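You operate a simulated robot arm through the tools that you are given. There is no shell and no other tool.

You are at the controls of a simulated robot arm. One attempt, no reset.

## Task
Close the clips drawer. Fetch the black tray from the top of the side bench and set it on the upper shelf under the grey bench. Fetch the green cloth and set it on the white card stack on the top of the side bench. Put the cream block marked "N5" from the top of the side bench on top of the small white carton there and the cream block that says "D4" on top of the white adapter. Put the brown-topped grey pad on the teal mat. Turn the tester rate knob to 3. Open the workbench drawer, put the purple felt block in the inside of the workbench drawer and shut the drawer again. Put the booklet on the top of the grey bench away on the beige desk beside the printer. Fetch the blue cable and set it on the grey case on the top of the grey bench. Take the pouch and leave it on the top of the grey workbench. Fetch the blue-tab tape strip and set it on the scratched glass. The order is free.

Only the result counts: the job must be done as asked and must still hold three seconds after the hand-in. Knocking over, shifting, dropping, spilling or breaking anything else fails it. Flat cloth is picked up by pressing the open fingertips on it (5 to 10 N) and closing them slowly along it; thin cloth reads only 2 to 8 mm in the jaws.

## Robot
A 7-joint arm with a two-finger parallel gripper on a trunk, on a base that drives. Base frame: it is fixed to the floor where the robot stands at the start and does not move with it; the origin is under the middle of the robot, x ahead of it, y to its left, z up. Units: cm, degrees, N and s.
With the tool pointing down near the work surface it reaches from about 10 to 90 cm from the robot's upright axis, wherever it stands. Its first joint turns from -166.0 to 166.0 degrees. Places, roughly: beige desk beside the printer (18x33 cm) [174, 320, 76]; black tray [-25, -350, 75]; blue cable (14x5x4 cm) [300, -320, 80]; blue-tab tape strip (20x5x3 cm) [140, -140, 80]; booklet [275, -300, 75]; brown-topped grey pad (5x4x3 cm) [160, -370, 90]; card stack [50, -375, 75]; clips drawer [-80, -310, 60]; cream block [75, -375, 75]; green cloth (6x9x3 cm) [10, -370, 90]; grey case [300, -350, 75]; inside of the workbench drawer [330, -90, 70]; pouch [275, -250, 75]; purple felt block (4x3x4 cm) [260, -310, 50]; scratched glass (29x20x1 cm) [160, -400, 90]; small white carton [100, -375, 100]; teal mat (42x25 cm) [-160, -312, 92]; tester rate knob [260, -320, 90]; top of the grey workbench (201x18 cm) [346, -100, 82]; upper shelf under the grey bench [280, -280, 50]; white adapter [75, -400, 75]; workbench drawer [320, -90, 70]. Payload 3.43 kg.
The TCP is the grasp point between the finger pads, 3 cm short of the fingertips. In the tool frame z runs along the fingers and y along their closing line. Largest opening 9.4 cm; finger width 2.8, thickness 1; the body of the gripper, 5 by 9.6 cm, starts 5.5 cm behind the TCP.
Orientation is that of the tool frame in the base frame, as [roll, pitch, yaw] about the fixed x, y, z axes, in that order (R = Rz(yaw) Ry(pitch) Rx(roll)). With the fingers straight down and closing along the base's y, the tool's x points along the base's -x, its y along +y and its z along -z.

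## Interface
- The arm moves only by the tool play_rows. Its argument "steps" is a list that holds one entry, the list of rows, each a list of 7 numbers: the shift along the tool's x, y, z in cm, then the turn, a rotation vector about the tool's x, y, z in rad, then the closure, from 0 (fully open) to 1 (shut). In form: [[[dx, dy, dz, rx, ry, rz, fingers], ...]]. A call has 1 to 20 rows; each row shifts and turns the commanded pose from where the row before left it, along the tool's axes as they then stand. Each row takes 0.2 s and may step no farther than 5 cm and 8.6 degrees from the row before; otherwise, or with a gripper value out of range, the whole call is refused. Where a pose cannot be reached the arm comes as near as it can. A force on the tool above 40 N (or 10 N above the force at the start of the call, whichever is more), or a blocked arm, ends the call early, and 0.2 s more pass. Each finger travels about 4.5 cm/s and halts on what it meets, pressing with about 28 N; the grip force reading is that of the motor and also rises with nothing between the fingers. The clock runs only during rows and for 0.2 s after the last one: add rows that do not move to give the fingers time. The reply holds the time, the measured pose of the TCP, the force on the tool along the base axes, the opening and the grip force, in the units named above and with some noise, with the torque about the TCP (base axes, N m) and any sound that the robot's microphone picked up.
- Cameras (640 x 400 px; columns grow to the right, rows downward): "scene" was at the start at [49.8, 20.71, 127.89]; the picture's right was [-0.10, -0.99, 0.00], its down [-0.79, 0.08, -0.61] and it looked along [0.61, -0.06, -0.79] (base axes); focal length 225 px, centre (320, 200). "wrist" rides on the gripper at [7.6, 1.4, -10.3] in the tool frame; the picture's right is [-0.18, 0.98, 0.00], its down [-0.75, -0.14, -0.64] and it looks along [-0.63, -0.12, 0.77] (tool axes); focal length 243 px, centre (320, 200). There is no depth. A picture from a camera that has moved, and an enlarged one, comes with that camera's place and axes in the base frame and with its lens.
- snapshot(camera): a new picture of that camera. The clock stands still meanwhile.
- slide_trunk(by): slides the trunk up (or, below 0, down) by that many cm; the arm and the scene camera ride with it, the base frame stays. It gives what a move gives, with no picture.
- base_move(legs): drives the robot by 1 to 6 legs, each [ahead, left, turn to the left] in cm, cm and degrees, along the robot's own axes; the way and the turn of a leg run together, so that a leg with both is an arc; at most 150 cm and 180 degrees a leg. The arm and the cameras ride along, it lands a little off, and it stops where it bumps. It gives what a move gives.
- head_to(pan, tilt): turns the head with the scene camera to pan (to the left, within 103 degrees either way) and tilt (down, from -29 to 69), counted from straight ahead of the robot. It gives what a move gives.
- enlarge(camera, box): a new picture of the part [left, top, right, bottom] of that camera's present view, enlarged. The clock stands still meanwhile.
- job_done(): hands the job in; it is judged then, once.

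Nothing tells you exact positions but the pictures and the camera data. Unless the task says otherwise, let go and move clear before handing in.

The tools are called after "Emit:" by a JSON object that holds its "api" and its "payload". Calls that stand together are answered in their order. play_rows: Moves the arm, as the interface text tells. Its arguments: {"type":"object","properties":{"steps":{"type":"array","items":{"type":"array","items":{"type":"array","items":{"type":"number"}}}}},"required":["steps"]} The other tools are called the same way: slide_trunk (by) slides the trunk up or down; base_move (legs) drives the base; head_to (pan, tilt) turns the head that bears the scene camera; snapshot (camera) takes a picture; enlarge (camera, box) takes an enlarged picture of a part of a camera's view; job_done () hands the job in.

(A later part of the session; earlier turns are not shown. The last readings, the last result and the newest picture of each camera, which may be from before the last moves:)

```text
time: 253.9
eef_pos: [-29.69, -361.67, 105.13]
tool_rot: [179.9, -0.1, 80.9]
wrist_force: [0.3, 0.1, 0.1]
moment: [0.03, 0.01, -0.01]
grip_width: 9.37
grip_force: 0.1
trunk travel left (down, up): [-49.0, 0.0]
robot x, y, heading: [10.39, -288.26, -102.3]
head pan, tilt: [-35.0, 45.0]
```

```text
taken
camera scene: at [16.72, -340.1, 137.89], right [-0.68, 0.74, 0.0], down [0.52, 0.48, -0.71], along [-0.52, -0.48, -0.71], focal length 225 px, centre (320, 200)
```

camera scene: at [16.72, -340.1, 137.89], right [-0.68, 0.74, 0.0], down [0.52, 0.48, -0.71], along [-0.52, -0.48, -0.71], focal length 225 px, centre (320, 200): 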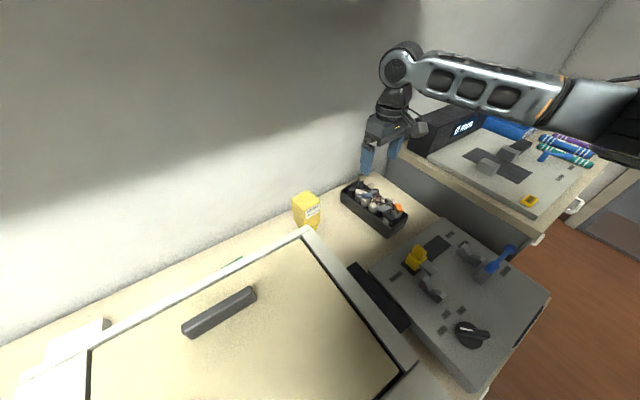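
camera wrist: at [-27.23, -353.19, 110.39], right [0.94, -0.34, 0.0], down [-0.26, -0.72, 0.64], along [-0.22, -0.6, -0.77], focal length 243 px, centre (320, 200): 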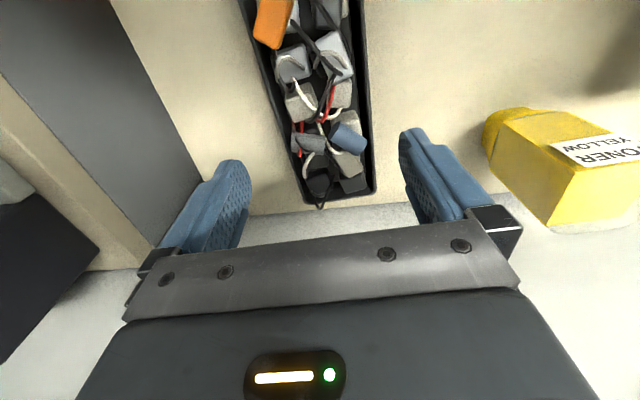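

Now the elbow is over the gap at the cabinet's edge, high enough. Descend toward the tray in stages.

Emit:
{"api": "play_rows", "payload": {"steps": [[[0.8, -0.15, 3, 0, 0, 0, 0], [0, 0, 3, 0, 0, 0, 0], [0, 0, 3, 0, 0, 0, 0], [0, 0, 2, 0, 0, 0, 0]]]}}

Emit:
{"api": "snapshot", "payload": {"camera": "wrist"}}

Emit:
{"api": "snapshot", "payload": {"camera": "scene"}}

```text
time: 254.9
eef_pos: [-29.69, -360.71, 94.03]
tool_rot: [180.0, -0.1, 81.0]
wrist_force: [-0.5, 0.0, 0.7]
moment: [0.01, 0.0, 0.01]
grip_width: 9.39
grip_force: 0.1
trunk travel left (down, up): [-49.0, 0.0]
robot x, y, heading: [10.64, -288.71, -102.5]
head pan, tilt: [-35.0, 45.0]
```

```text
taken
camera wrist: at [-27.27, -353.51, 104.33], right [0.94, -0.34, 0.0], down [-0.26, -0.72, 0.64], along [-0.21, -0.61, -0.77], focal length 243 px, centre (320, 200)
```

wrist: 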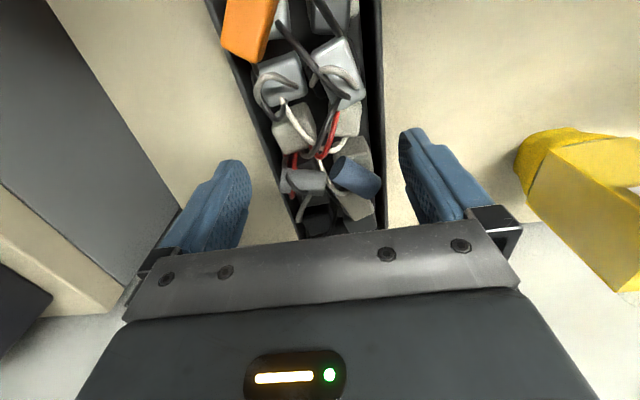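

```text
taken
camera scene: at [16.72, -340.09, 137.9], right [-0.68, 0.74, 0.0], down [0.52, 0.48, -0.71], along [-0.52, -0.48, -0.71], focal length 225 px, centre (320, 200)
```

scene: 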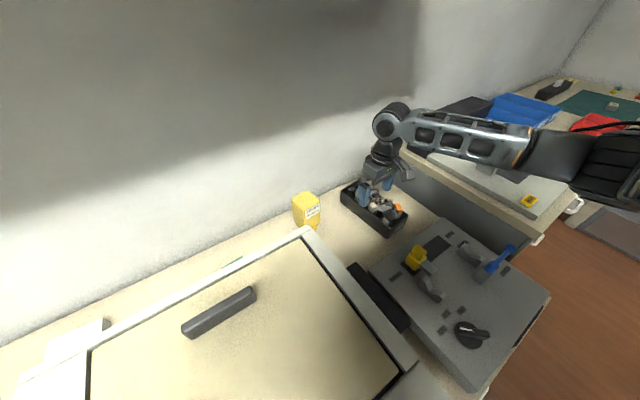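

Alignment looks right with clearance on both sides. Lower the fingers alongside the tray walls carefully.

Emit:
{"api": "play_rows", "payload": {"steps": [[[0, -0.1, 1.2, 0, 0, 0, 0], [0, 0, 1, 0, 0, 0, 0], [0, 0, 0.8, 0, 0, 0, 0]]]}}

Emit:
{"api": "snapshot", "payload": {"camera": "wrist"}}

```text
time: 255.8
eef_pos: [-29.83, -360.83, 91.02]
tool_rot: [179.9, 0.0, 81.0]
wrist_force: [0.5, 0.6, -0.3]
moment: [0.01, -0.02, 0.01]
grip_width: 9.39
grip_force: 0.1
trunk travel left (down, up): [-49.0, 0.0]
robot x, y, heading: [10.55, -288.92, -102.2]
head pan, tilt: [-35.0, 45.0]
```

```text
taken
camera wrist: at [-27.34, -353.56, 101.38], right [0.94, -0.34, 0.0], down [-0.26, -0.72, 0.64], along [-0.22, -0.61, -0.77], focal length 243 px, centre (320, 200)
```

wrist: 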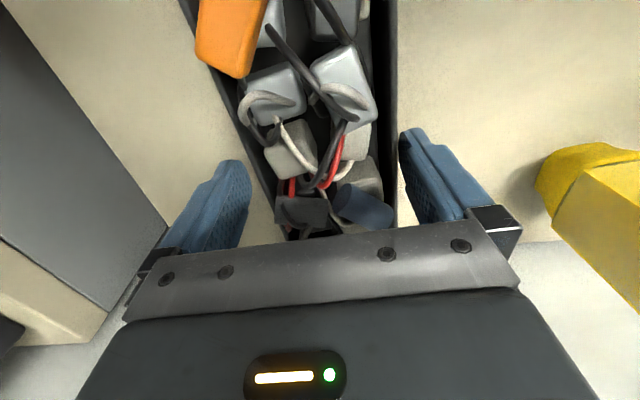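

Emit:
{"api": "play_rows", "payload": {"steps": [[[0, 0.3, 0, 0, 0, 0, 0], [0, 0, 0.8, 0, 0, 0, 0], [0, 0, 0.6, 0, 0, 0, 0]]]}}

Emit:
{"api": "play_rows", "payload": {"steps": [[[0, 0, 0, 0, 0, 0, 0.08], [0, 0, 0, 0, 0, 0, 0.15], [0, 0, 0, 0, 0, 0, 0.25], [0, 0, 0, 0, 0, 0, 0.4], [0, 0, 0, 0, 0, 0, 0.6], [0, 0, 0, 0, 0, 0, 1], [0, 0, 0, 0, 0, 0, 1]]]}}

Emit:
{"api": "snapshot", "payload": {"camera": "wrist"}}

```text
time: 256.6
eef_pos: [-29.43, -360.88, 89.57]
tool_rot: [179.9, 0.1, 80.8]
wrist_force: [-0.3, -0.4, 0.4]
moment: [-0.02, 0.01, -0.01]
grip_width: 9.4
grip_force: 0.0
trunk travel left (down, up): [-49.0, 0.0]
robot x, y, heading: [10.55, -288.61, -102.6]
head pan, tilt: [-35.0, 45.0]
```

```text
time: 258.1
eef_pos: [-29.4, -360.97, 89.57]
tool_rot: [180.0, 0.1, 81.0]
wrist_force: [-4.6, -2.6, 22.1]
moment: [0.43, 0.61, 0.48]
grip_width: 8.39
grip_force: 27.7
trunk travel left (down, up): [-49.0, 0.0]
robot x, y, heading: [10.74, -288.6, -102.4]
head pan, tilt: [-35.0, 45.0]
```

```text
taken
camera wrist: at [-26.97, -353.65, 99.96], right [0.94, -0.34, 0.0], down [-0.26, -0.72, 0.64], along [-0.22, -0.61, -0.77], focal length 243 px, centre (320, 200)
```

wrist: 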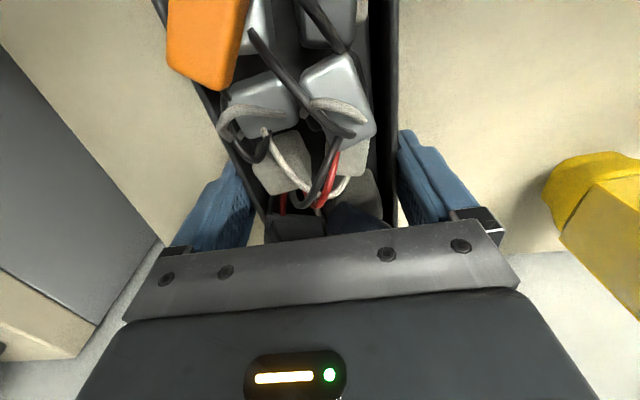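

Gripped at 8.4 cm. Lift slightly and check forces and tilt.

Emit:
{"api": "play_rows", "payload": {"steps": [[[0, 0, -0.5, 0, 0, 0, 1], [0, 0, -0.5, 0, 0, 0, 1]]]}}

Emit:
{"api": "snapshot", "payload": {"camera": "wrist"}}

Emit:
{"api": "enlarge", "payload": {"camera": "scene", "box": [310, 140, 450, 260]}}

```text
time: 258.8
eef_pos: [-29.3, -360.95, 90.54]
tool_rot: [179.8, -0.1, 81.0]
wrist_force: [0.0, 0.4, -5.8]
moment: [-0.02, 0.01, 0.03]
grip_width: 8.41
grip_force: 28.1
trunk travel left (down, up): [-49.0, 0.0]
robot x, y, heading: [10.38, -288.43, -102.3]
head pan, tilt: [-35.0, 45.0]
```

```text
taken
camera wrist: at [-26.91, -353.66, 100.79], right [0.94, -0.34, 0.0], down [-0.26, -0.72, 0.64], along [-0.21, -0.6, -0.77], focal length 243 px, centre (320, 200)
```

wrist: 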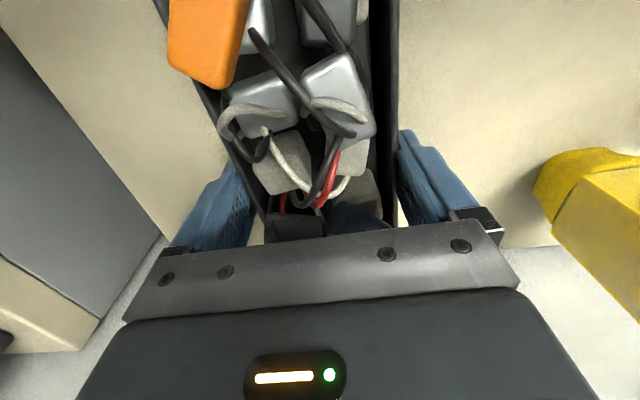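

```text
3.33 times, centred on (380, 200) of scene
camera zoom: at [16.72, -340.12, 137.86], right [-0.68, 0.74, 0.0], down [0.52, 0.48, -0.71], along [-0.52, -0.48, -0.71], focal length 749 px, centre (120, 200)
```

zoom: 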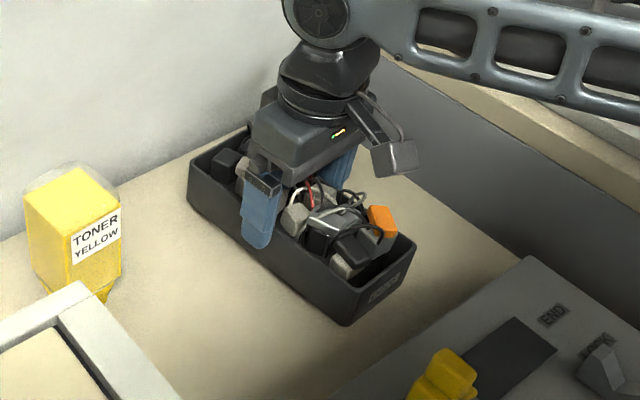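

The tray is balanced (≈6 N). I'll lift it above the levers, back out, and retract.

Emit:
{"api": "play_rows", "payload": {"steps": [[[0, 0, -1.5, 0, 0, 0, 1], [0, 0, -2, 0, 0, 0, 1], [0, 0, -2, 0, 0, 0, 1], [0, 0, -2, 0, 0, 0, 1], [0, 0, -2, 0, 0, 0, 1], [0, 0, -2, 0, 0, 0, 1], [0, 0, -2, 0, 0, 0, 1], [0, 0, -2, 0, 0, 0, 1]]]}}

Emit:
{"api": "snapshot", "payload": {"camera": "scene"}}

```text
time: 260.6
eef_pos: [-29.61, -360.94, 106.13]
tool_rot: [179.8, 0.0, 81.0]
wrist_force: [-0.3, -0.3, -4.9]
moment: [0.0, 0.02, -0.03]
grip_width: 8.39
grip_force: 28.4
trunk travel left (down, up): [-49.0, 0.0]
robot x, y, heading: [10.61, -288.24, -102.1]
head pan, tilt: [-35.0, 45.0]
```

```text
taken
camera scene: at [16.71, -340.12, 137.88], right [-0.68, 0.74, 0.0], down [0.52, 0.48, -0.71], along [-0.52, -0.48, -0.71], focal length 225 px, centre (320, 200)
```

scene: 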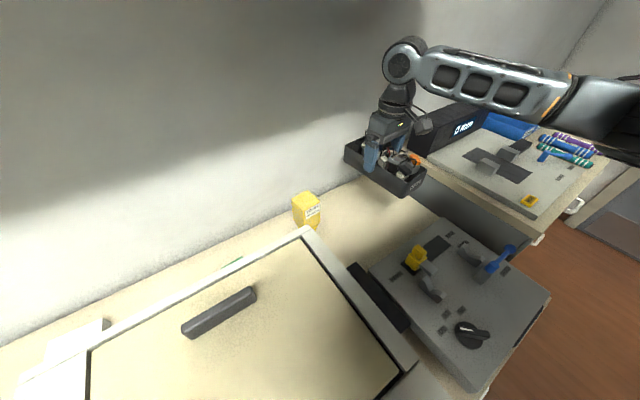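

Emit:
{"api": "base_move", "payload": {"legs": [[-28, 0, 0]]}}

Emit:
{"api": "play_rows", "payload": {"steps": [[[3, 1.5, 0.5, 0, 0, 0, 1], [3, 1.5, 0.8, 0, 0, 0, 1], [3, 1.5, 0.8, 0, 0, 0, 1], [3, 1.5, 0.8, 0, 0, 0, 1], [3, 1.5, 0.8, 0, 0, 0, 1], [3, 1.5, 0.8, 0, 0, 0, 1]]]}}

Emit:
{"api": "snapshot", "payload": {"camera": "scene"}}

```text
time: 262.6
eef_pos: [-23.36, -332.69, 105.89]
tool_rot: [180.0, 0.0, 80.8]
wrist_force: [-0.1, 0.2, -5.5]
moment: [0.02, 0.03, 0.01]
grip_width: 8.4
grip_force: 27.9
trunk travel left (down, up): [-49.0, 0.0]
robot x, y, heading: [16.57, -259.97, -102.4]
head pan, tilt: [-35.0, 45.0]
```

```text
time: 263.9
eef_pos: [-11.5, -316.25, 101.39]
tool_rot: [179.8, 0.1, 80.8]
wrist_force: [0.0, 0.1, -6.6]
moment: [0.02, 0.0, 0.0]
grip_width: 8.4
grip_force: 28.0
trunk travel left (down, up): [-49.0, 0.0]
robot x, y, heading: [16.88, -260.41, -102.2]
head pan, tilt: [-35.0, 45.0]
```

```text
taken
camera scene: at [22.92, -311.82, 137.88], right [-0.68, 0.74, 0.0], down [0.52, 0.48, -0.71], along [-0.52, -0.48, -0.71], focal length 225 px, centre (320, 200)
```

scene: 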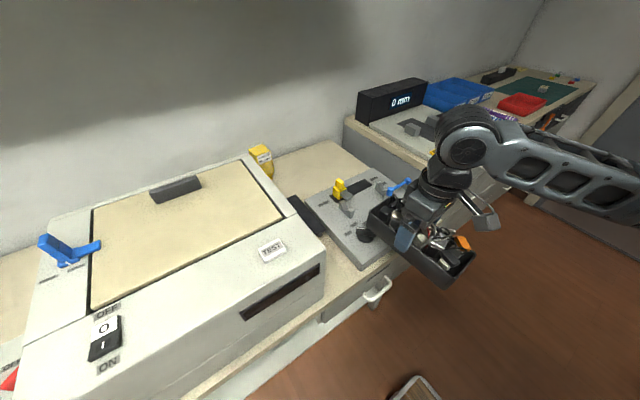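

Emit:
{"api": "play_rows", "payload": {"steps": [[[1.8, 2.9, 1, 0, 0, 0, 1], [1.8, 2.9, 1, 0, 0, 0, 1], [1.8, 2.9, 1, 0, 0, 0, 1], [1.8, 2.9, 1, 0, 0, 0, 1], [1.8, 2.9, 1, 0, 0, 0, 1]]]}}

Emit:
{"api": "base_move", "payload": {"legs": [[0, 150, 0]]}}

```text
time: 265.1
eef_pos: [3.97, -310.14, 96.03]
tool_rot: [179.8, -0.1, 80.8]
wrist_force: [-0.6, 0.2, -6.7]
moment: [-0.03, -0.03, 0.0]
grip_width: 8.4
grip_force: 27.9
out of reach, approached as far as the arm can: row 5
trunk travel left (down, up): [-49.0, 0.0]
robot x, y, heading: [17.07, -260.25, -102.2]
head pan, tilt: [-35.0, 45.0]
```

```text
time: 272.6
eef_pos: [152.13, -340.42, 96.03]
tool_rot: [179.8, -0.1, 83.3]
wrist_force: [-0.3, 0.1, -5.7]
moment: [-0.04, -0.01, -0.05]
grip_width: 8.38
grip_force: 28.2
trunk travel left (down, up): [-49.0, 0.0]
robot x, y, heading: [162.76, -290.57, -100.0]
head pan, tilt: [-35.0, 45.0]
```

Emit:
{"api": "base_move", "payload": {"legs": [[5, 0, -2.4], [0, 26, 0]]}}

Emit:
{"api": "head_to", "payload": {"pan": 75, "tilt": 35}}

Emit:
{"api": "snapshot", "payload": {"camera": "scene"}}

```text
time: 274.9
eef_pos: [174.16, -350.52, 96.01]
tool_rot: [179.9, -0.1, 80.7]
wrist_force: [-0.4, 0.1, -6.8]
moment: [-0.02, -0.02, 0.01]
grip_width: 8.39
grip_force: 27.6
trunk travel left (down, up): [-49.0, 0.0]
robot x, y, heading: [187.24, -301.33, -102.5]
head pan, tilt: [-35.0, 45.0]
```

```text
time: 276.8
eef_pos: [174.33, -350.57, 96.0]
tool_rot: [179.9, -0.1, 80.7]
wrist_force: [-0.8, -0.3, -5.0]
moment: [-0.03, 0.02, -0.02]
grip_width: 8.39
grip_force: 27.5
trunk travel left (down, up): [-49.0, 0.0]
robot x, y, heading: [187.18, -300.45, -102.7]
head pan, tilt: [75.0, 35.0]
```

```text
taken
camera scene: at [207.01, -350.76, 139.37], right [-0.46, -0.89, 0.0], down [-0.51, 0.27, -0.82], along [0.73, -0.38, -0.57], focal length 225 px, centre (320, 200)
```

scene: 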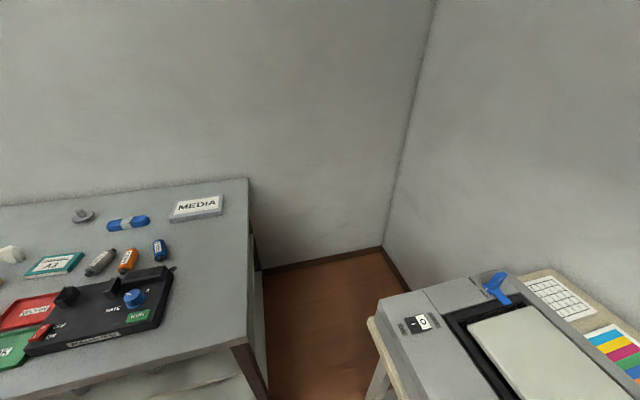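

I can see the grey bench end with the RATE tester, MEDIA case, cable and booklet. I'll turn left to face it.

Emit:
{"api": "base_move", "payload": {"legs": [[0, 0, 90]]}}

Emit:
{"api": "head_to", "payload": {"pan": 5, "tilt": 35}}

Emit:
{"api": "snapshot", "payload": {"camera": "scene"}}

```text
time: 281.0
eef_pos: [236.8, -313.89, 96.09]
tool_rot: [179.9, -0.1, 170.4]
wrist_force: [-0.7, 0.2, -6.6]
moment: [0.03, 0.0, -0.01]
grip_width: 8.37
grip_force: 28.4
trunk travel left (down, up): [-49.0, 0.0]
robot x, y, heading: [187.17, -300.49, -12.9]
head pan, tilt: [75.0, 35.0]
```

```text
time: 282.4
eef_pos: [236.83, -313.92, 96.06]
tool_rot: [179.9, -0.1, 170.5]
wrist_force: [0.1, 0.2, -5.8]
moment: [-0.06, 0.0, 0.02]
grip_width: 8.39
grip_force: 27.9
trunk travel left (down, up): [-49.0, 0.0]
robot x, y, heading: [187.06, -301.14, -12.9]
head pan, tilt: [5.0, 35.0]
```

```text
taken
camera scene: at [242.01, -290.38, 139.37], right [-0.13, -0.99, 0.0], down [-0.57, 0.08, -0.82], along [0.81, -0.11, -0.57], focal length 225 px, centre (320, 200)
```

scene: 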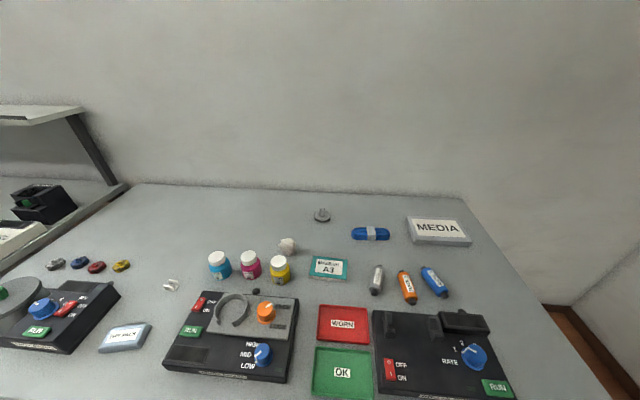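

The bench top is fully visible. To see the shelf below I'll back away and tilt the view.

Emit:
{"api": "base_move", "payload": {"legs": [[-45, -3, 0.5]]}}

Emit:
{"api": "head_to", "payload": {"pan": 5, "tilt": 40}}

Emit:
{"api": "snapshot", "payload": {"camera": "scene"}}

Emit:
{"api": "enlarge", "payload": {"camera": "scene", "box": [120, 150, 440, 350]}}

```text
time: 285.1
eef_pos: [192.79, -306.83, 96.03]
tool_rot: [179.9, -0.1, 170.9]
wrist_force: [0.8, 0.4, -5.8]
moment: [-0.02, 0.02, 0.01]
grip_width: 8.38
grip_force: 28.1
trunk travel left (down, up): [-49.0, 0.0]
robot x, y, heading: [143.06, -294.27, -12.3]
head pan, tilt: [5.0, 35.0]
```

```text
time: 285.8
eef_pos: [192.63, -306.74, 95.96]
tool_rot: [179.8, -0.2, 170.9]
wrist_force: [0.1, 0.1, -5.8]
moment: [0.0, -0.01, 0.02]
grip_width: 8.36
grip_force: 28.3
trunk travel left (down, up): [-49.0, 0.0]
robot x, y, heading: [143.03, -293.9, -12.3]
head pan, tilt: [5.0, 40.0]
```

```text
taken
camera scene: at [197.41, -283.17, 138.61], right [-0.13, -0.99, 0.0], down [-0.64, 0.08, -0.77], along [0.76, -0.1, -0.64], focal length 225 px, centre (320, 200)
```

scene: 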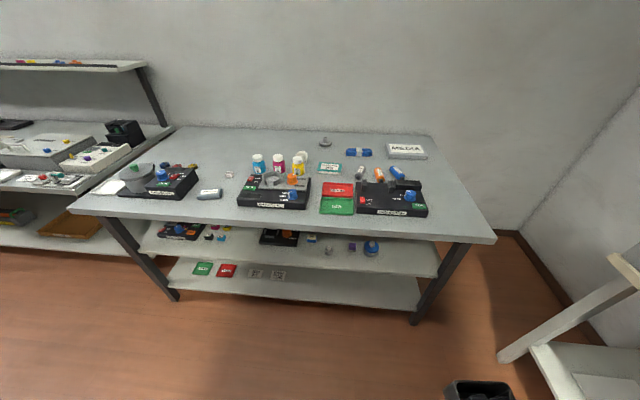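

```text
2.00 times, centred on (280, 250) of scene
camera zoom: at [197.41, -283.17, 138.61], right [-0.13, -0.99, 0.0], down [-0.64, 0.08, -0.77], along [0.76, -0.1, -0.64], focal length 449 px, centre (400, 100)
```

zoom: 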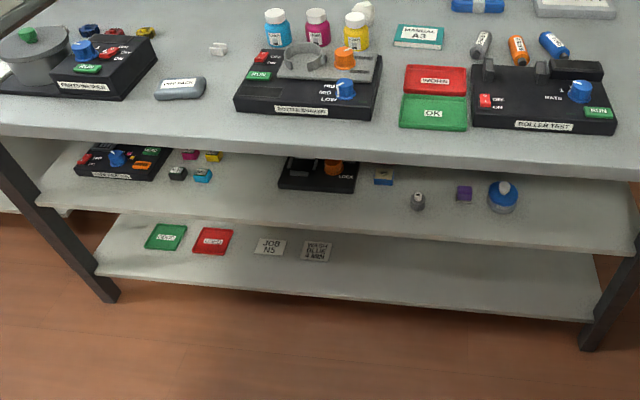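

The upper shelf has free room at its right end (V≈−268), but a vertical gripper can't fit under the bench top. Plan: set the tray briefly on the bench top's empty right end, regrasp it with a nearly horizontal tool, then slide it onto the shelf. First drive closer.

Emit:
{"api": "base_move", "payload": {"legs": [[36, -6, 0]]}}

Emit:
{"api": "head_to", "payload": {"pan": -15, "tilt": 48}}

Emit:
{"api": "snapshot", "payload": {"camera": "scene"}}

```text
time: 288.2
eef_pos: [227.65, -320.8, 96.1]
tool_rot: [180.0, -0.2, 170.8]
wrist_force: [-0.1, -0.5, -5.6]
moment: [-0.01, -0.02, 0.02]
grip_width: 8.36
grip_force: 27.3
trunk travel left (down, up): [-49.0, 0.0]
robot x, y, heading: [178.02, -308.22, -12.2]
head pan, tilt: [5.0, 40.0]
```

```text
time: 289.0
eef_pos: [227.86, -320.8, 96.14]
tool_rot: [179.9, -0.1, 170.8]
wrist_force: [0.3, 0.1, -4.9]
moment: [-0.02, 0.01, 0.0]
grip_width: 8.39
grip_force: 28.2
trunk travel left (down, up): [-49.0, 0.0]
robot x, y, heading: [177.98, -307.67, -12.4]
head pan, tilt: [-15.0, 48.0]
```

```text
taken
camera scene: at [230.99, -299.64, 137.47], right [-0.46, -0.89, 0.0], down [-0.66, 0.34, -0.67], along [0.59, -0.31, -0.74], focal length 225 px, centre (320, 200)
```

scene: 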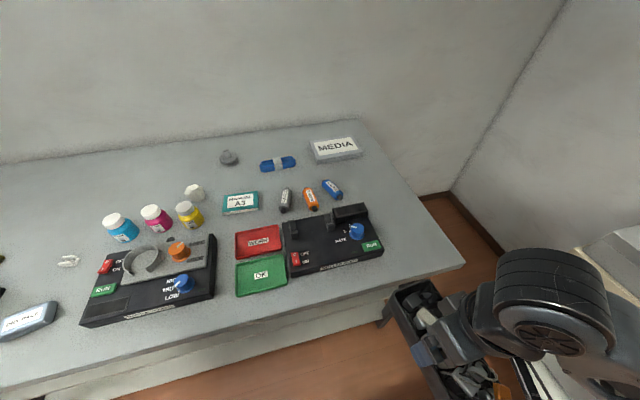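

The free spot right of the roller tester is 18 cm wide, centred at V≈−279. I'll swing the tray south first, then extend east over it.

Emit:
{"api": "play_rows", "payload": {"steps": [[[0, -4, 0, 0, 0, 0.028, 1], [0, -4, 0, 0, 0, 0.028, 1], [0, -4.2, 0, 0, 0, 0, 1], [0, -4.2, 0, 0, 0, 0, 1], [-3.5, 0, 0, 0, 0, 0, 1], [-3.5, 0, 0, 0, 0, 0, 1], [-3.5, 0, 0, 0, 0, 0, 1], [-3.5, 0, 0, 0, 0, 0, 1]]]}}

Emit:
{"api": "snapshot", "payload": {"camera": "scene"}}

```text
time: 290.8
eef_pos: [238.47, -340.05, 96.0]
tool_rot: [179.9, -0.2, 167.6]
wrist_force: [-0.3, -0.3, -6.4]
moment: [0.03, -0.03, 0.0]
grip_width: 8.39
grip_force: 27.9
trunk travel left (down, up): [-49.0, 0.0]
robot x, y, heading: [178.08, -307.83, -12.6]
head pan, tilt: [-15.0, 48.0]
```

```text
taken
camera scene: at [230.95, -299.64, 137.47], right [-0.46, -0.89, 0.0], down [-0.66, 0.34, -0.67], along [0.59, -0.31, -0.74], focal length 225 px, centre (320, 200)
```

scene: 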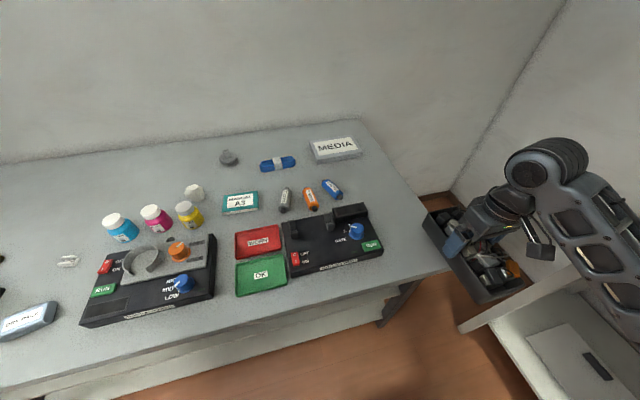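

Emit:
{"api": "play_rows", "payload": {"steps": [[[-3.2, 0.5, 0, 0, 0, 0, 1], [-3.2, 0.5, 0, 0, 0, 0, 1], [-3.2, 0.5, 0, 0, 0, 0, 1], [-3.3, 0.4, 0, 0, 0, 0, 1], [0, 0, 2, 0, 0, 0, 1], [0, 0, 2, 0, 0, 0, 1]]]}}

Emit:
{"api": "snapshot", "payload": {"camera": "scene"}}

Emit:
{"api": "snapshot", "payload": {"camera": "wrist"}}

```text
time: 292.2
eef_pos: [251.22, -340.81, 91.82]
tool_rot: [180.0, -0.1, 167.6]
wrist_force: [0.1, 0.3, -6.2]
moment: [-0.01, 0.02, 0.02]
grip_width: 8.37
grip_force: 28.1
trunk travel left (down, up): [-49.0, 0.0]
robot x, y, heading: [178.13, -307.8, -12.5]
head pan, tilt: [-15.0, 48.0]
```

```text
taken
camera scene: at [230.99, -299.64, 137.47], right [-0.46, -0.89, 0.0], down [-0.66, 0.34, -0.67], along [0.59, -0.31, -0.74], focal length 225 px, centre (320, 200)
```

scene: 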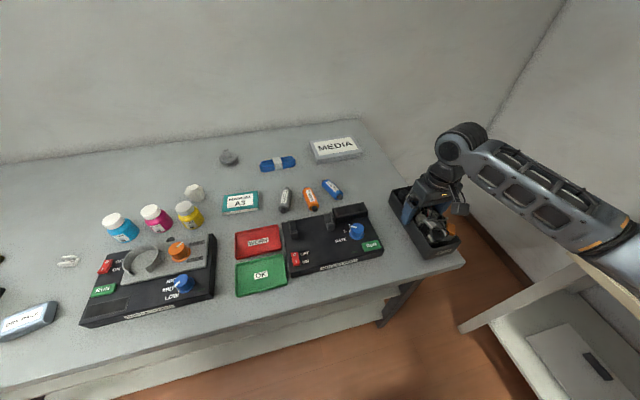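

```text
taken
camera wrist: at [244.05, -337.82, 102.14], right [0.39, 0.92, 0.0], down [0.71, -0.3, 0.64], along [0.59, -0.25, -0.77], focal length 243 px, centre (320, 200)
```

wrist: 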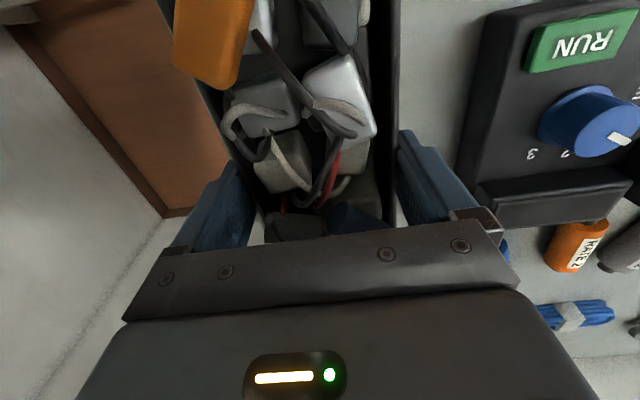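

Emit:
{"api": "play_rows", "payload": {"steps": [[[0, 0.7, 2, 0, 0, 0, 1], [0, 0, 2, 0, 0, 0, 1], [0, 0, 1, 0, 0, 0, 1]]]}}

Emit:
{"api": "play_rows", "payload": {"steps": [[[0, 0, 0.4, 0, 0, 0, 1]]]}}

```text
time: 293.1
eef_pos: [251.48, -340.22, 87.7]
tool_rot: [179.8, 0.4, 167.7]
wrist_force: [-2.9, 3.4, 23.8]
moment: [0.26, 1.08, -0.1]
grip_width: 8.4
grip_force: 28.3
trunk travel left (down, up): [-49.0, 0.0]
robot x, y, heading: [178.03, -307.77, -12.5]
head pan, tilt: [-15.0, 48.0]
stopped in row 3: the force on the tool passed its limit at 47 N (the readings are from after the stop); the commanded pose is now the measured one
```

```text
time: 293.4
eef_pos: [251.59, -340.2, 87.69]
tool_rot: [180.0, 0.5, 167.9]
wrist_force: [-3.1, 3.0, 19.4]
moment: [-0.43, 0.99, -0.2]
grip_width: 8.38
grip_force: 28.2
trunk travel left (down, up): [-49.0, 0.0]
robot x, y, heading: [178.25, -308.06, -12.3]
head pan, tilt: [-15.0, 48.0]
stopped in row 1: the force on the tool passed its limit at 46 N (the readings are from after the stop); the commanded pose is now the measured one
```

Emit:
{"api": "enlarge", "payload": {"camera": "scene", "box": [340, 130, 520, 290]}}

Emit:
{"api": "snapshot", "payload": {"camera": "wrist"}}

```text
2.50 times, centred on (430, 210) of scene
camera zoom: at [230.89, -299.59, 137.48], right [-0.46, -0.89, 0.0], down [-0.66, 0.34, -0.67], along [0.59, -0.31, -0.74], focal length 561 px, centre (45, 175)
```

zoom: 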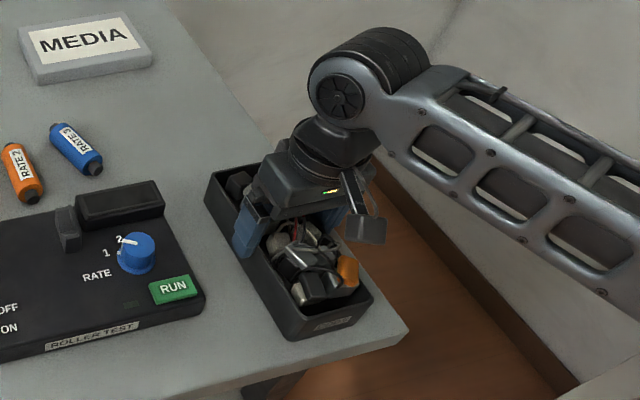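

```text
taken
camera wrist: at [244.24, -337.33, 97.92], right [0.39, 0.92, 0.0], down [0.7, -0.3, 0.65], along [0.6, -0.25, -0.76], focal length 243 px, centre (320, 200)
```

wrist: 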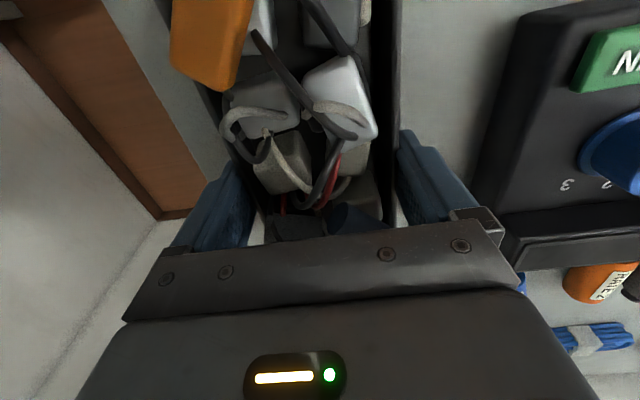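

The tray sits flat on the bench end. Release and rise.

Emit:
{"api": "play_rows", "payload": {"steps": [[[0, 0, -0.15, 0, 0, 0, 1], [0, 0, 0, 0, 0, 0, 0.08], [0, 0, 0, 0, 0, 0, 0.0], [0, 0, 0, 0, 0, 0, 0], [0, 0, -1.5, 0, 0, 0, 0], [0, 0, -3, 0, 0, 0, 0], [0, 0, -3, 0, 0, 0, 0], [4, 0, -1, 0, 0, 0, 0], [4, 0, 0, 0, 0, 0, 0], [4, 0, 0, 0, 0, 0, 0], [4, 0, 0, 0, 0, 0, 0], [4, 0, 0, 0, 0, 0, 0]]]}}

Emit:
{"api": "snapshot", "payload": {"camera": "scene"}}

```text
time: 296.1
eef_pos: [232.0, -336.2, 95.69]
tool_rot: [179.9, 0.5, 167.7]
wrist_force: [0.7, 0.2, 0.3]
moment: [-0.01, 0.03, -0.08]
grip_width: 9.39
grip_force: 0.0
trunk travel left (down, up): [-49.0, 0.0]
robot x, y, heading: [177.76, -307.9, -12.5]
head pan, tilt: [-15.0, 48.0]
```

```text
taken
camera scene: at [231.0, -299.64, 137.46], right [-0.46, -0.89, 0.0], down [-0.66, 0.34, -0.67], along [0.59, -0.31, -0.74], focal length 225 px, centre (320, 200)
```

scene: 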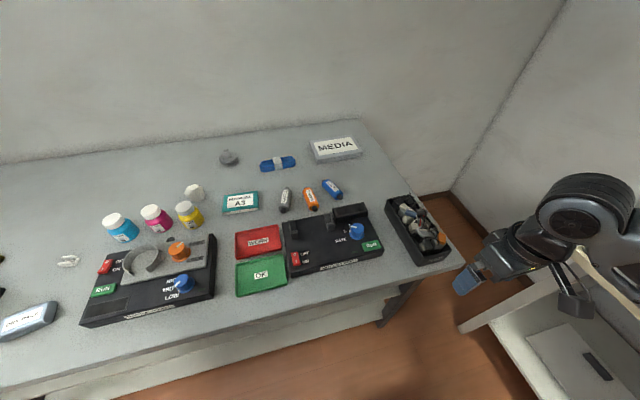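

Now tilt the tool about 70° so the fingers point toward the bench, keeping the TCP in free air.

Emit:
{"api": "play_rows", "payload": {"steps": [[[0, 0, 0, 0, -0.136, 0, 0], [0, 0, 0, 0, -0.136, 0, 0], [0, 0, 0, 0, -0.136, 0, 0], [0, 0, 0, 0, -0.136, 0, 0], [0, 0, 0, 0, -0.136, 0, 0], [0, 0, 0, 0, -0.136, 0, 0], [0, 0, 0, 0, -0.136, 0, 0], [0, 0, 0, 0, -0.136, 0, 0], [0, 0, 0, 0, -0.136, 0, 0]]]}}

Emit:
{"api": "snapshot", "payload": {"camera": "scene"}}

Emit:
{"api": "snapshot", "payload": {"camera": "wrist"}}

```text
time: 297.3
eef_pos: [236.46, -330.05, 96.23]
tool_rot: [179.0, 39.5, 179.5]
wrist_force: [-0.2, -0.8, 0.2]
moment: [-0.04, 0.01, 0.0]
grip_width: 9.42
grip_force: 0.1
trunk travel left (down, up): [-49.0, 0.0]
robot x, y, heading: [178.02, -308.17, -12.1]
head pan, tilt: [-15.0, 48.0]
stopped in row 6: the arm was blocked; the commanded pose is now the measured one
```

```text
taken
camera scene: at [230.95, -299.64, 137.48], right [-0.46, -0.89, 0.0], down [-0.66, 0.34, -0.67], along [0.59, -0.31, -0.74], focal length 225 px, centre (320, 200)
```

scene: 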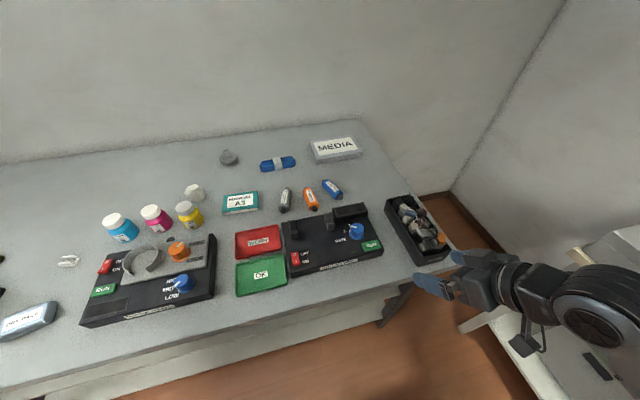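

```text
taken
camera wrist: at [223.94, -328.7, 99.41], right [0.14, 0.98, 0.13], down [0.17, -0.15, 0.97], along [0.97, -0.12, -0.19], focal length 243 px, centre (320, 200)
```

wrist: 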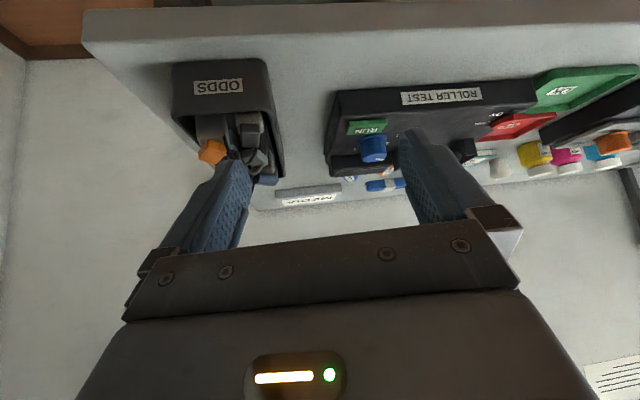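

Emit:
{"api": "head_to", "payload": {"pan": -70, "tilt": 35}}

Emit:
{"api": "snapshot", "payload": {"camera": "scene"}}

```text
time: 298.5
eef_pos: [236.4, -330.06, 96.3]
tool_rot: [179.0, 39.5, 179.4]
wrist_force: [-0.2, -0.4, -0.2]
moment: [0.04, 0.0, 0.0]
grip_width: 9.39
grip_force: 0.1
trunk travel left (down, up): [-49.0, 0.0]
robot x, y, heading: [177.9, -307.91, -12.4]
head pan, tilt: [-70.0, 35.0]
```

```text
taken
camera scene: at [225.13, -304.73, 139.37], right [-0.99, -0.13, 0.0], down [-0.08, 0.57, -0.82], along [0.11, -0.81, -0.57], focal length 225 px, centre (320, 200)
```

scene: 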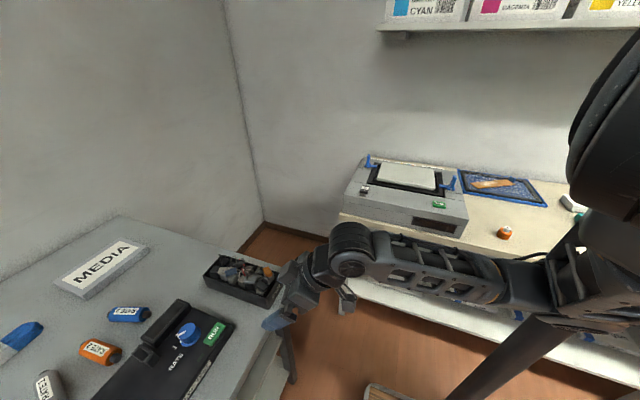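

The arm is folded too tightly at this radius. I'll back the base up 22 cm and extend the arm correspondingly while finishing the tilt.

Emit:
{"api": "base_move", "payload": {"legs": [[-22, 0, 0]]}}

Emit:
{"api": "play_rows", "payload": {"steps": [[[-2.2, -0.5, 2.2, 0, 0, 0.03, 0], [-2.2, -0.5, 2.2, 0, 0, 0.03, 0], [-2.2, -0.5, 2.2, 0, 0, 0.03, 0], [-2.2, -0.5, 2.2, 0, 0, 0.03, 0], [-2.2, -0.5, 2.2, 0, 0, 0.03, 0], [-2.2, -0.5, 2.2, 0, 0, 0.0, 0]]]}}

```text
time: 300.2
eef_pos: [213.96, -325.38, 96.25]
tool_rot: [179.2, 39.4, 179.1]
wrist_force: [-0.4, 0.1, -0.2]
moment: [0.02, -0.03, -0.01]
grip_width: 9.4
grip_force: 0.1
trunk travel left (down, up): [-49.0, 0.0]
robot x, y, heading: [155.73, -302.69, -12.9]
head pan, tilt: [-70.0, 35.0]
```

```text
time: 301.6
eef_pos: [232.49, -329.5, 94.33]
tool_rot: [172.1, 38.7, 168.2]
wrist_force: [-1.3, 0.2, -1.2]
moment: [0.0, 0.01, 0.01]
grip_width: 9.42
grip_force: 0.1
trunk travel left (down, up): [-49.0, 0.0]
robot x, y, heading: [155.62, -302.98, -12.5]
head pan, tilt: [-70.0, 35.0]
```

Emit:
{"api": "play_rows", "payload": {"steps": [[[0, 0, 0, 0.138, 0, 0, 0], [0, 0, 0, 0, -0.137, 0, 0], [0, 0, 0, 0, -0.137, 0, 0], [0, 0, 0, 0, -0.137, 0, 0], [0, 0, 0, 0, -0.137, 0, 0]]]}}

Emit:
{"api": "snapshot", "payload": {"camera": "scene"}}

```text
time: 302.8
eef_pos: [232.3, -329.27, 94.35]
tool_rot: [180.0, 70.3, 168.1]
wrist_force: [0.8, -0.1, 0.2]
moment: [0.04, 0.05, 0.02]
grip_width: 9.39
grip_force: 0.0
trunk travel left (down, up): [-49.0, 0.0]
robot x, y, heading: [155.94, -302.79, -12.3]
head pan, tilt: [-70.0, 35.0]
```

```text
taken
camera scene: at [202.84, -299.99, 139.37], right [-0.99, -0.13, 0.0], down [-0.07, 0.57, -0.82], along [0.1, -0.81, -0.57], focal length 225 px, centre (320, 200)
```

scene: 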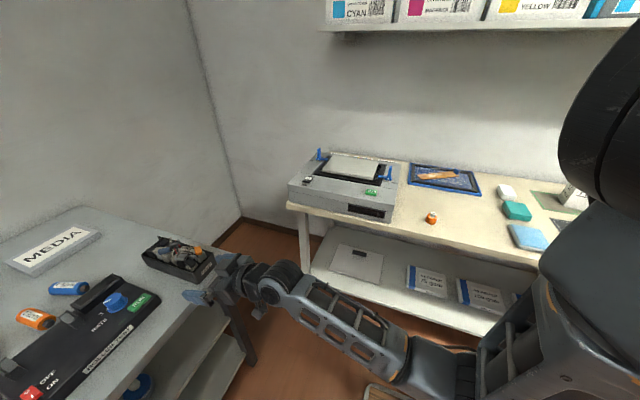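

The tool is now at 70° tilt. I'll lower it to the tray's wall height in front of it and line up with the tray axis.

Emit:
{"api": "play_rows", "payload": {"steps": [[[0, -3.2, 0, 0, 0, 0, 0], [0, -3.3, 0, 0, 0, 0, 0], [1.7, 0, 1.4, 0, 0, 0, 0], [1.7, 0, 1.4, 0, 0, 0, 0], [1.7, 0, 1.4, 0, 0, 0, 0]]]}}

Emit:
{"api": "head_to", "payload": {"pan": -30, "tilt": 45}}

Emit:
{"api": "snapshot", "payload": {"camera": "scene"}}

Emit:
{"api": "snapshot", "payload": {"camera": "wrist"}}

```text
time: 304.0
eef_pos: [233.26, -336.23, 88.04]
tool_rot: [180.0, 70.3, 168.0]
wrist_force: [-0.9, 1.1, -0.1]
moment: [-0.02, 0.04, 0.0]
grip_width: 9.38
grip_force: 0.0
trunk travel left (down, up): [-49.0, 0.0]
robot x, y, heading: [156.03, -303.31, -12.5]
head pan, tilt: [-70.0, 35.0]
```

```text
time: 305.1
eef_pos: [233.28, -336.32, 88.01]
tool_rot: [180.0, 70.2, 168.0]
wrist_force: [1.0, 0.4, 0.0]
moment: [-0.01, 0.01, 0.02]
grip_width: 9.39
grip_force: 0.0
trunk travel left (down, up): [-49.0, 0.0]
robot x, y, heading: [155.64, -302.56, -12.9]
head pan, tilt: [-30.0, 45.0]
```

```text
taken
camera scene: at [207.68, -296.78, 137.89], right [-0.68, -0.73, 0.0], down [-0.52, 0.48, -0.71], along [0.52, -0.48, -0.71], focal length 225 px, centre (320, 200)
```

scene: 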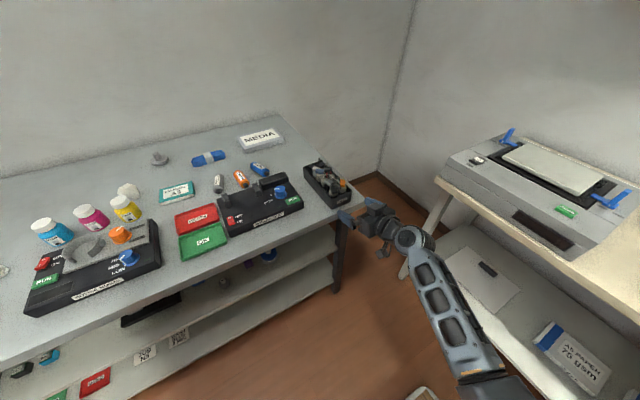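

```text
taken
camera wrist: at [221.47, -332.36, 84.35], right [0.26, 0.95, 0.17], down [-0.37, -0.07, 0.93], along [0.89, -0.31, 0.33], focal length 243 px, centre (320, 200)
```

wrist: 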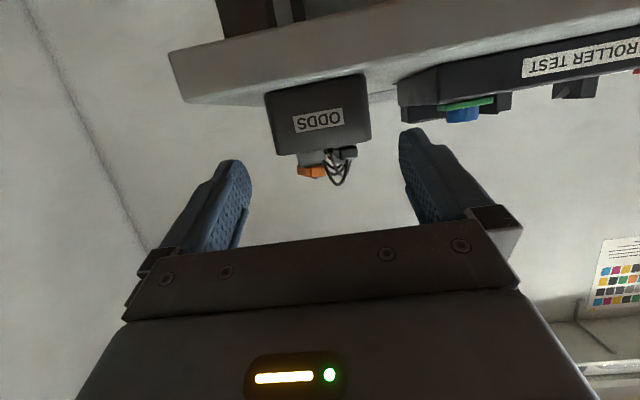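

Aligned: the tray end face is centred between the fingers. Lower to wall height, then slide the fingers along both sides.

Emit:
{"api": "play_rows", "payload": {"steps": [[[2.07, 0, 0.75, 0, 0, 0, 0], [-1.0, 0, 2.75, 0, 0, 0, 0], [-1.0, 0, 2.75, 0, 0, 0, 0]]]}}

Emit:
{"api": "snapshot", "payload": {"camera": "wrist"}}

Emit:
{"api": "enlarge", "payload": {"camera": "scene", "box": [260, 140, 440, 270]}}

```text
time: 305.9
eef_pos: [238.93, -337.51, 85.71]
tool_rot: [-180.0, 70.3, 168.0]
wrist_force: [0.0, -0.1, 0.6]
moment: [0.0, 0.0, 0.02]
grip_width: 9.41
grip_force: 0.1
trunk travel left (down, up): [-49.0, 0.0]
robot x, y, heading: [155.73, -302.92, -12.6]
head pan, tilt: [-30.0, 45.0]
```

```text
taken
camera wrist: at [227.15, -333.66, 82.07], right [0.26, 0.95, 0.17], down [-0.37, -0.07, 0.93], along [0.89, -0.31, 0.33], focal length 243 px, centre (320, 200)
```

wrist: 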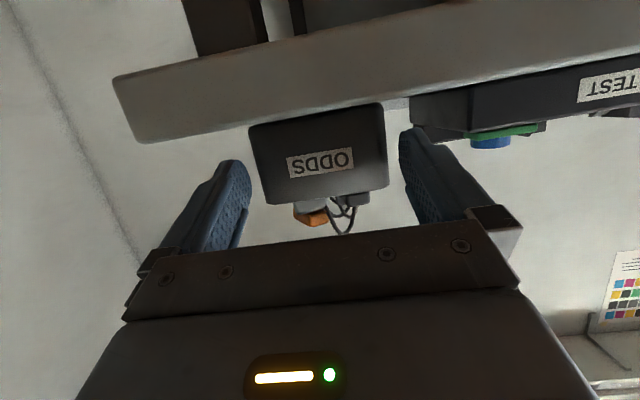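

```text
3.08 times, centred on (350, 205) of scene
camera zoom: at [207.66, -296.78, 137.9], right [-0.68, -0.73, 0.0], down [-0.52, 0.48, -0.71], along [0.52, -0.48, -0.71], focal length 691 px, centre (228, 185)
```

zoom: 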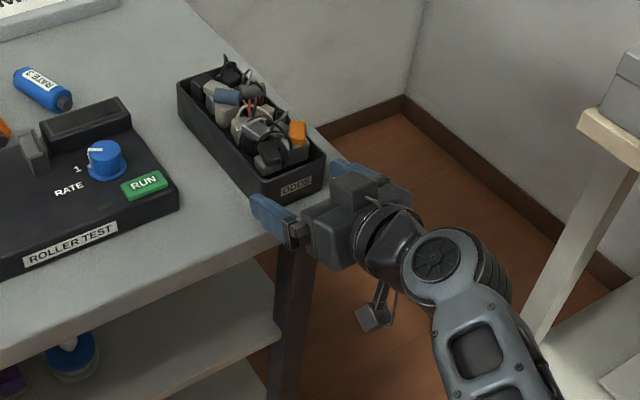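

Emit:
{"api": "play_rows", "payload": {"steps": [[[-0.8, 0, 2.2, 0, 0, 0, 0], [-0.8, 0, 2.2, 0, 0, 0, 0], [-0.8, 0, 2.2, 0, 0, 0, 0]]]}}

Emit:
{"api": "snapshot", "payload": {"camera": "wrist"}}

Emit:
{"api": "enlarge", "payload": {"camera": "scene", "box": [260, 140, 440, 270]}}

```text
time: 306.7
eef_pos: [245.76, -338.89, 85.84]
tool_rot: [179.9, 70.1, 167.9]
wrist_force: [0.5, -0.1, 1.2]
moment: [0.01, -0.04, 0.02]
grip_width: 9.38
grip_force: 0.0
trunk travel left (down, up): [-49.0, 0.0]
robot x, y, heading: [155.5, -303.0, -12.6]
head pan, tilt: [-30.0, 45.0]
```

```text
taken
camera wrist: at [233.95, -335.02, 82.21], right [0.26, 0.95, 0.17], down [-0.37, -0.07, 0.93], along [0.89, -0.31, 0.33], focal length 243 px, centre (320, 200)
```

wrist: 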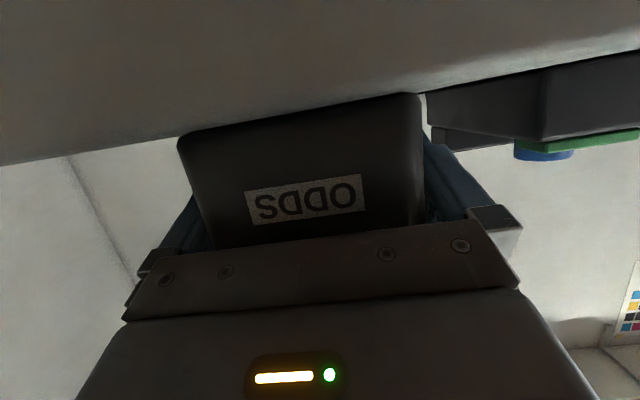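

```text
3.08 times, centred on (350, 205) of scene
camera zoom: at [207.67, -296.77, 137.89], right [-0.68, -0.73, 0.0], down [-0.52, 0.48, -0.71], along [0.52, -0.48, -0.71], focal length 691 px, centre (228, 185)
```

zoom: 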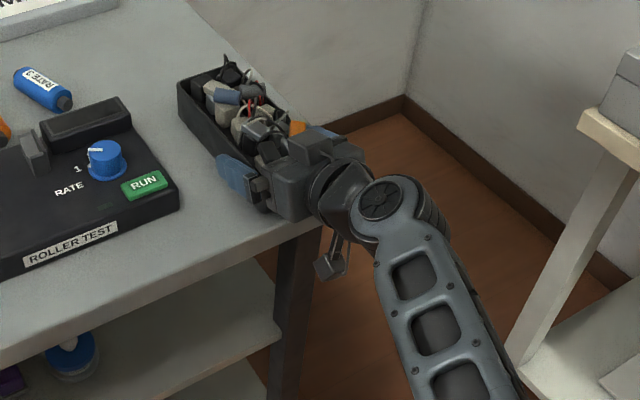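

Emit:
{"api": "play_rows", "payload": {"steps": [[[0, 0, 0, 0, 0, 0, 0.06], [0, 0, 0, 0, 0, 0, 0.12], [0, 0, 0, 0, 0, 0, 0.2], [0, 0, 0, 0, 0, 0, 0.5], [0, 0, 0, 0, 0, 0, 1], [0, 0, 0, 0, 0, 0, 1]]]}}

Emit:
{"api": "play_rows", "payload": {"steps": [[[-0.47, 0, -0.17, 0, 0, 0, 1], [-0.47, 0, -0.17, 0, 0, 0, 1]]]}}

Emit:
{"api": "enlarge", "payload": {"camera": "scene", "box": [260, 140, 440, 270]}}

```text
time: 308.1
eef_pos: [245.73, -338.87, 85.85]
tool_rot: [-179.9, 70.2, 168.0]
wrist_force: [-0.2, -2.8, 1.4]
moment: [0.01, -0.05, -0.17]
grip_width: 8.86
grip_force: 28.0
trunk travel left (down, up): [-49.0, 0.0]
robot x, y, heading: [155.66, -302.71, -12.7]
head pan, tilt: [-30.0, 45.0]
```

```text
time: 308.7
eef_pos: [245.77, -339.0, 86.64]
tool_rot: [179.9, 70.1, 168.1]
wrist_force: [-0.1, 0.5, -5.8]
moment: [0.07, 0.33, -0.02]
grip_width: 8.86
grip_force: 27.9
trunk travel left (down, up): [-49.0, 0.0]
robot x, y, heading: [155.7, -303.03, -12.7]
head pan, tilt: [-30.0, 45.0]
```

```text
3.08 times, centred on (350, 205) of scene
camera zoom: at [207.71, -296.78, 137.88], right [-0.68, -0.73, 0.0], down [-0.52, 0.48, -0.71], along [0.52, -0.48, -0.71], focal length 691 px, centre (228, 185)
```

zoom: 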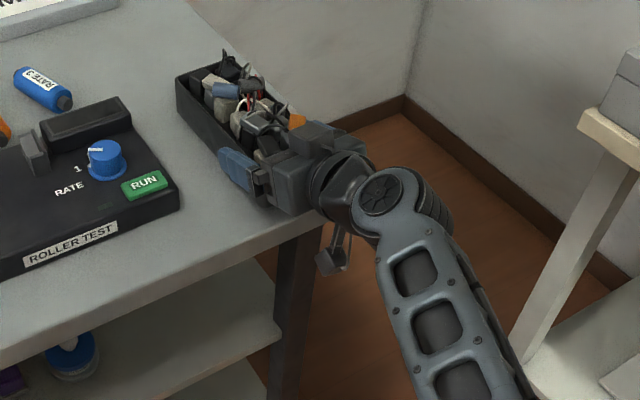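

The tray is held level from its end. Raise a little, back away from the bench, then lower the trunk to shelf height.

Emit:
{"api": "play_rows", "payload": {"steps": [[[-0.94, 0, -0.34, 0, 0, 0, 1], [-0.94, 0, -0.34, 0, 0, 0, 1], [-0.94, 0, -0.34, 0, 0, 0, 1]]]}}

Emit:
{"api": "base_move", "payload": {"legs": [[-32, 0, 0.3]]}}

Emit:
{"api": "slide_trunk", "payload": {"by": -31}}

Emit:
{"api": "head_to", "payload": {"pan": -15, "tilt": 28}}

Emit:
{"api": "snapshot", "payload": {"camera": "scene"}}

```text
time: 309.5
eef_pos: [245.75, -338.97, 89.69]
tool_rot: [-180.0, 70.2, 168.1]
wrist_force: [0.3, 0.3, -6.0]
moment: [0.07, 0.34, -0.01]
grip_width: 8.85
grip_force: 28.1
trunk travel left (down, up): [-49.0, 0.0]
robot x, y, heading: [155.82, -302.84, -12.6]
head pan, tilt: [-30.0, 45.0]
```

```text
time: 311.6
eef_pos: [214.94, -331.92, 89.85]
tool_rot: [-180.0, 70.1, 168.2]
wrist_force: [0.2, -0.7, -5.6]
moment: [0.09, 0.34, -0.03]
grip_width: 8.83
grip_force: 27.9
trunk travel left (down, up): [-49.0, 0.0]
robot x, y, heading: [124.69, -296.03, -12.5]
head pan, tilt: [-30.0, 45.0]
```

```text
time: 314.7
eef_pos: [214.95, -331.82, 58.71]
tool_rot: [180.0, 70.2, 168.2]
wrist_force: [-0.1, 0.5, -5.2]
moment: [0.06, 0.36, 0.01]
grip_width: 8.84
grip_force: 28.2
trunk travel left (down, up): [-18.0, 31.0]
robot x, y, heading: [125.03, -296.23, -12.4]
head pan, tilt: [-30.0, 45.0]
```

```text
time: 315.5
eef_pos: [214.98, -331.79, 58.73]
tool_rot: [180.0, 70.2, 168.1]
wrist_force: [0.0, 0.8, -5.6]
moment: [0.06, 0.34, 0.02]
grip_width: 8.82
grip_force: 27.8
trunk travel left (down, up): [-18.0, 31.0]
robot x, y, heading: [125.05, -296.35, -12.6]
head pan, tilt: [-15.0, 28.0]
```

```text
taken
camera scene: at [178.97, -288.5, 109.45], right [-0.46, -0.89, 0.0], down [-0.42, 0.22, -0.88], along [0.78, -0.41, -0.47], focal length 225 px, centre (320, 200)
```

scene: 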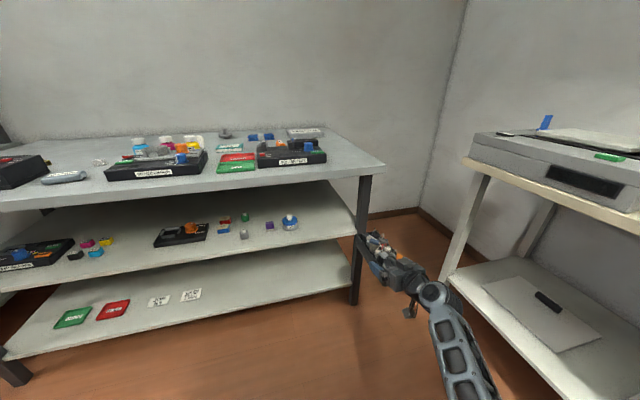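

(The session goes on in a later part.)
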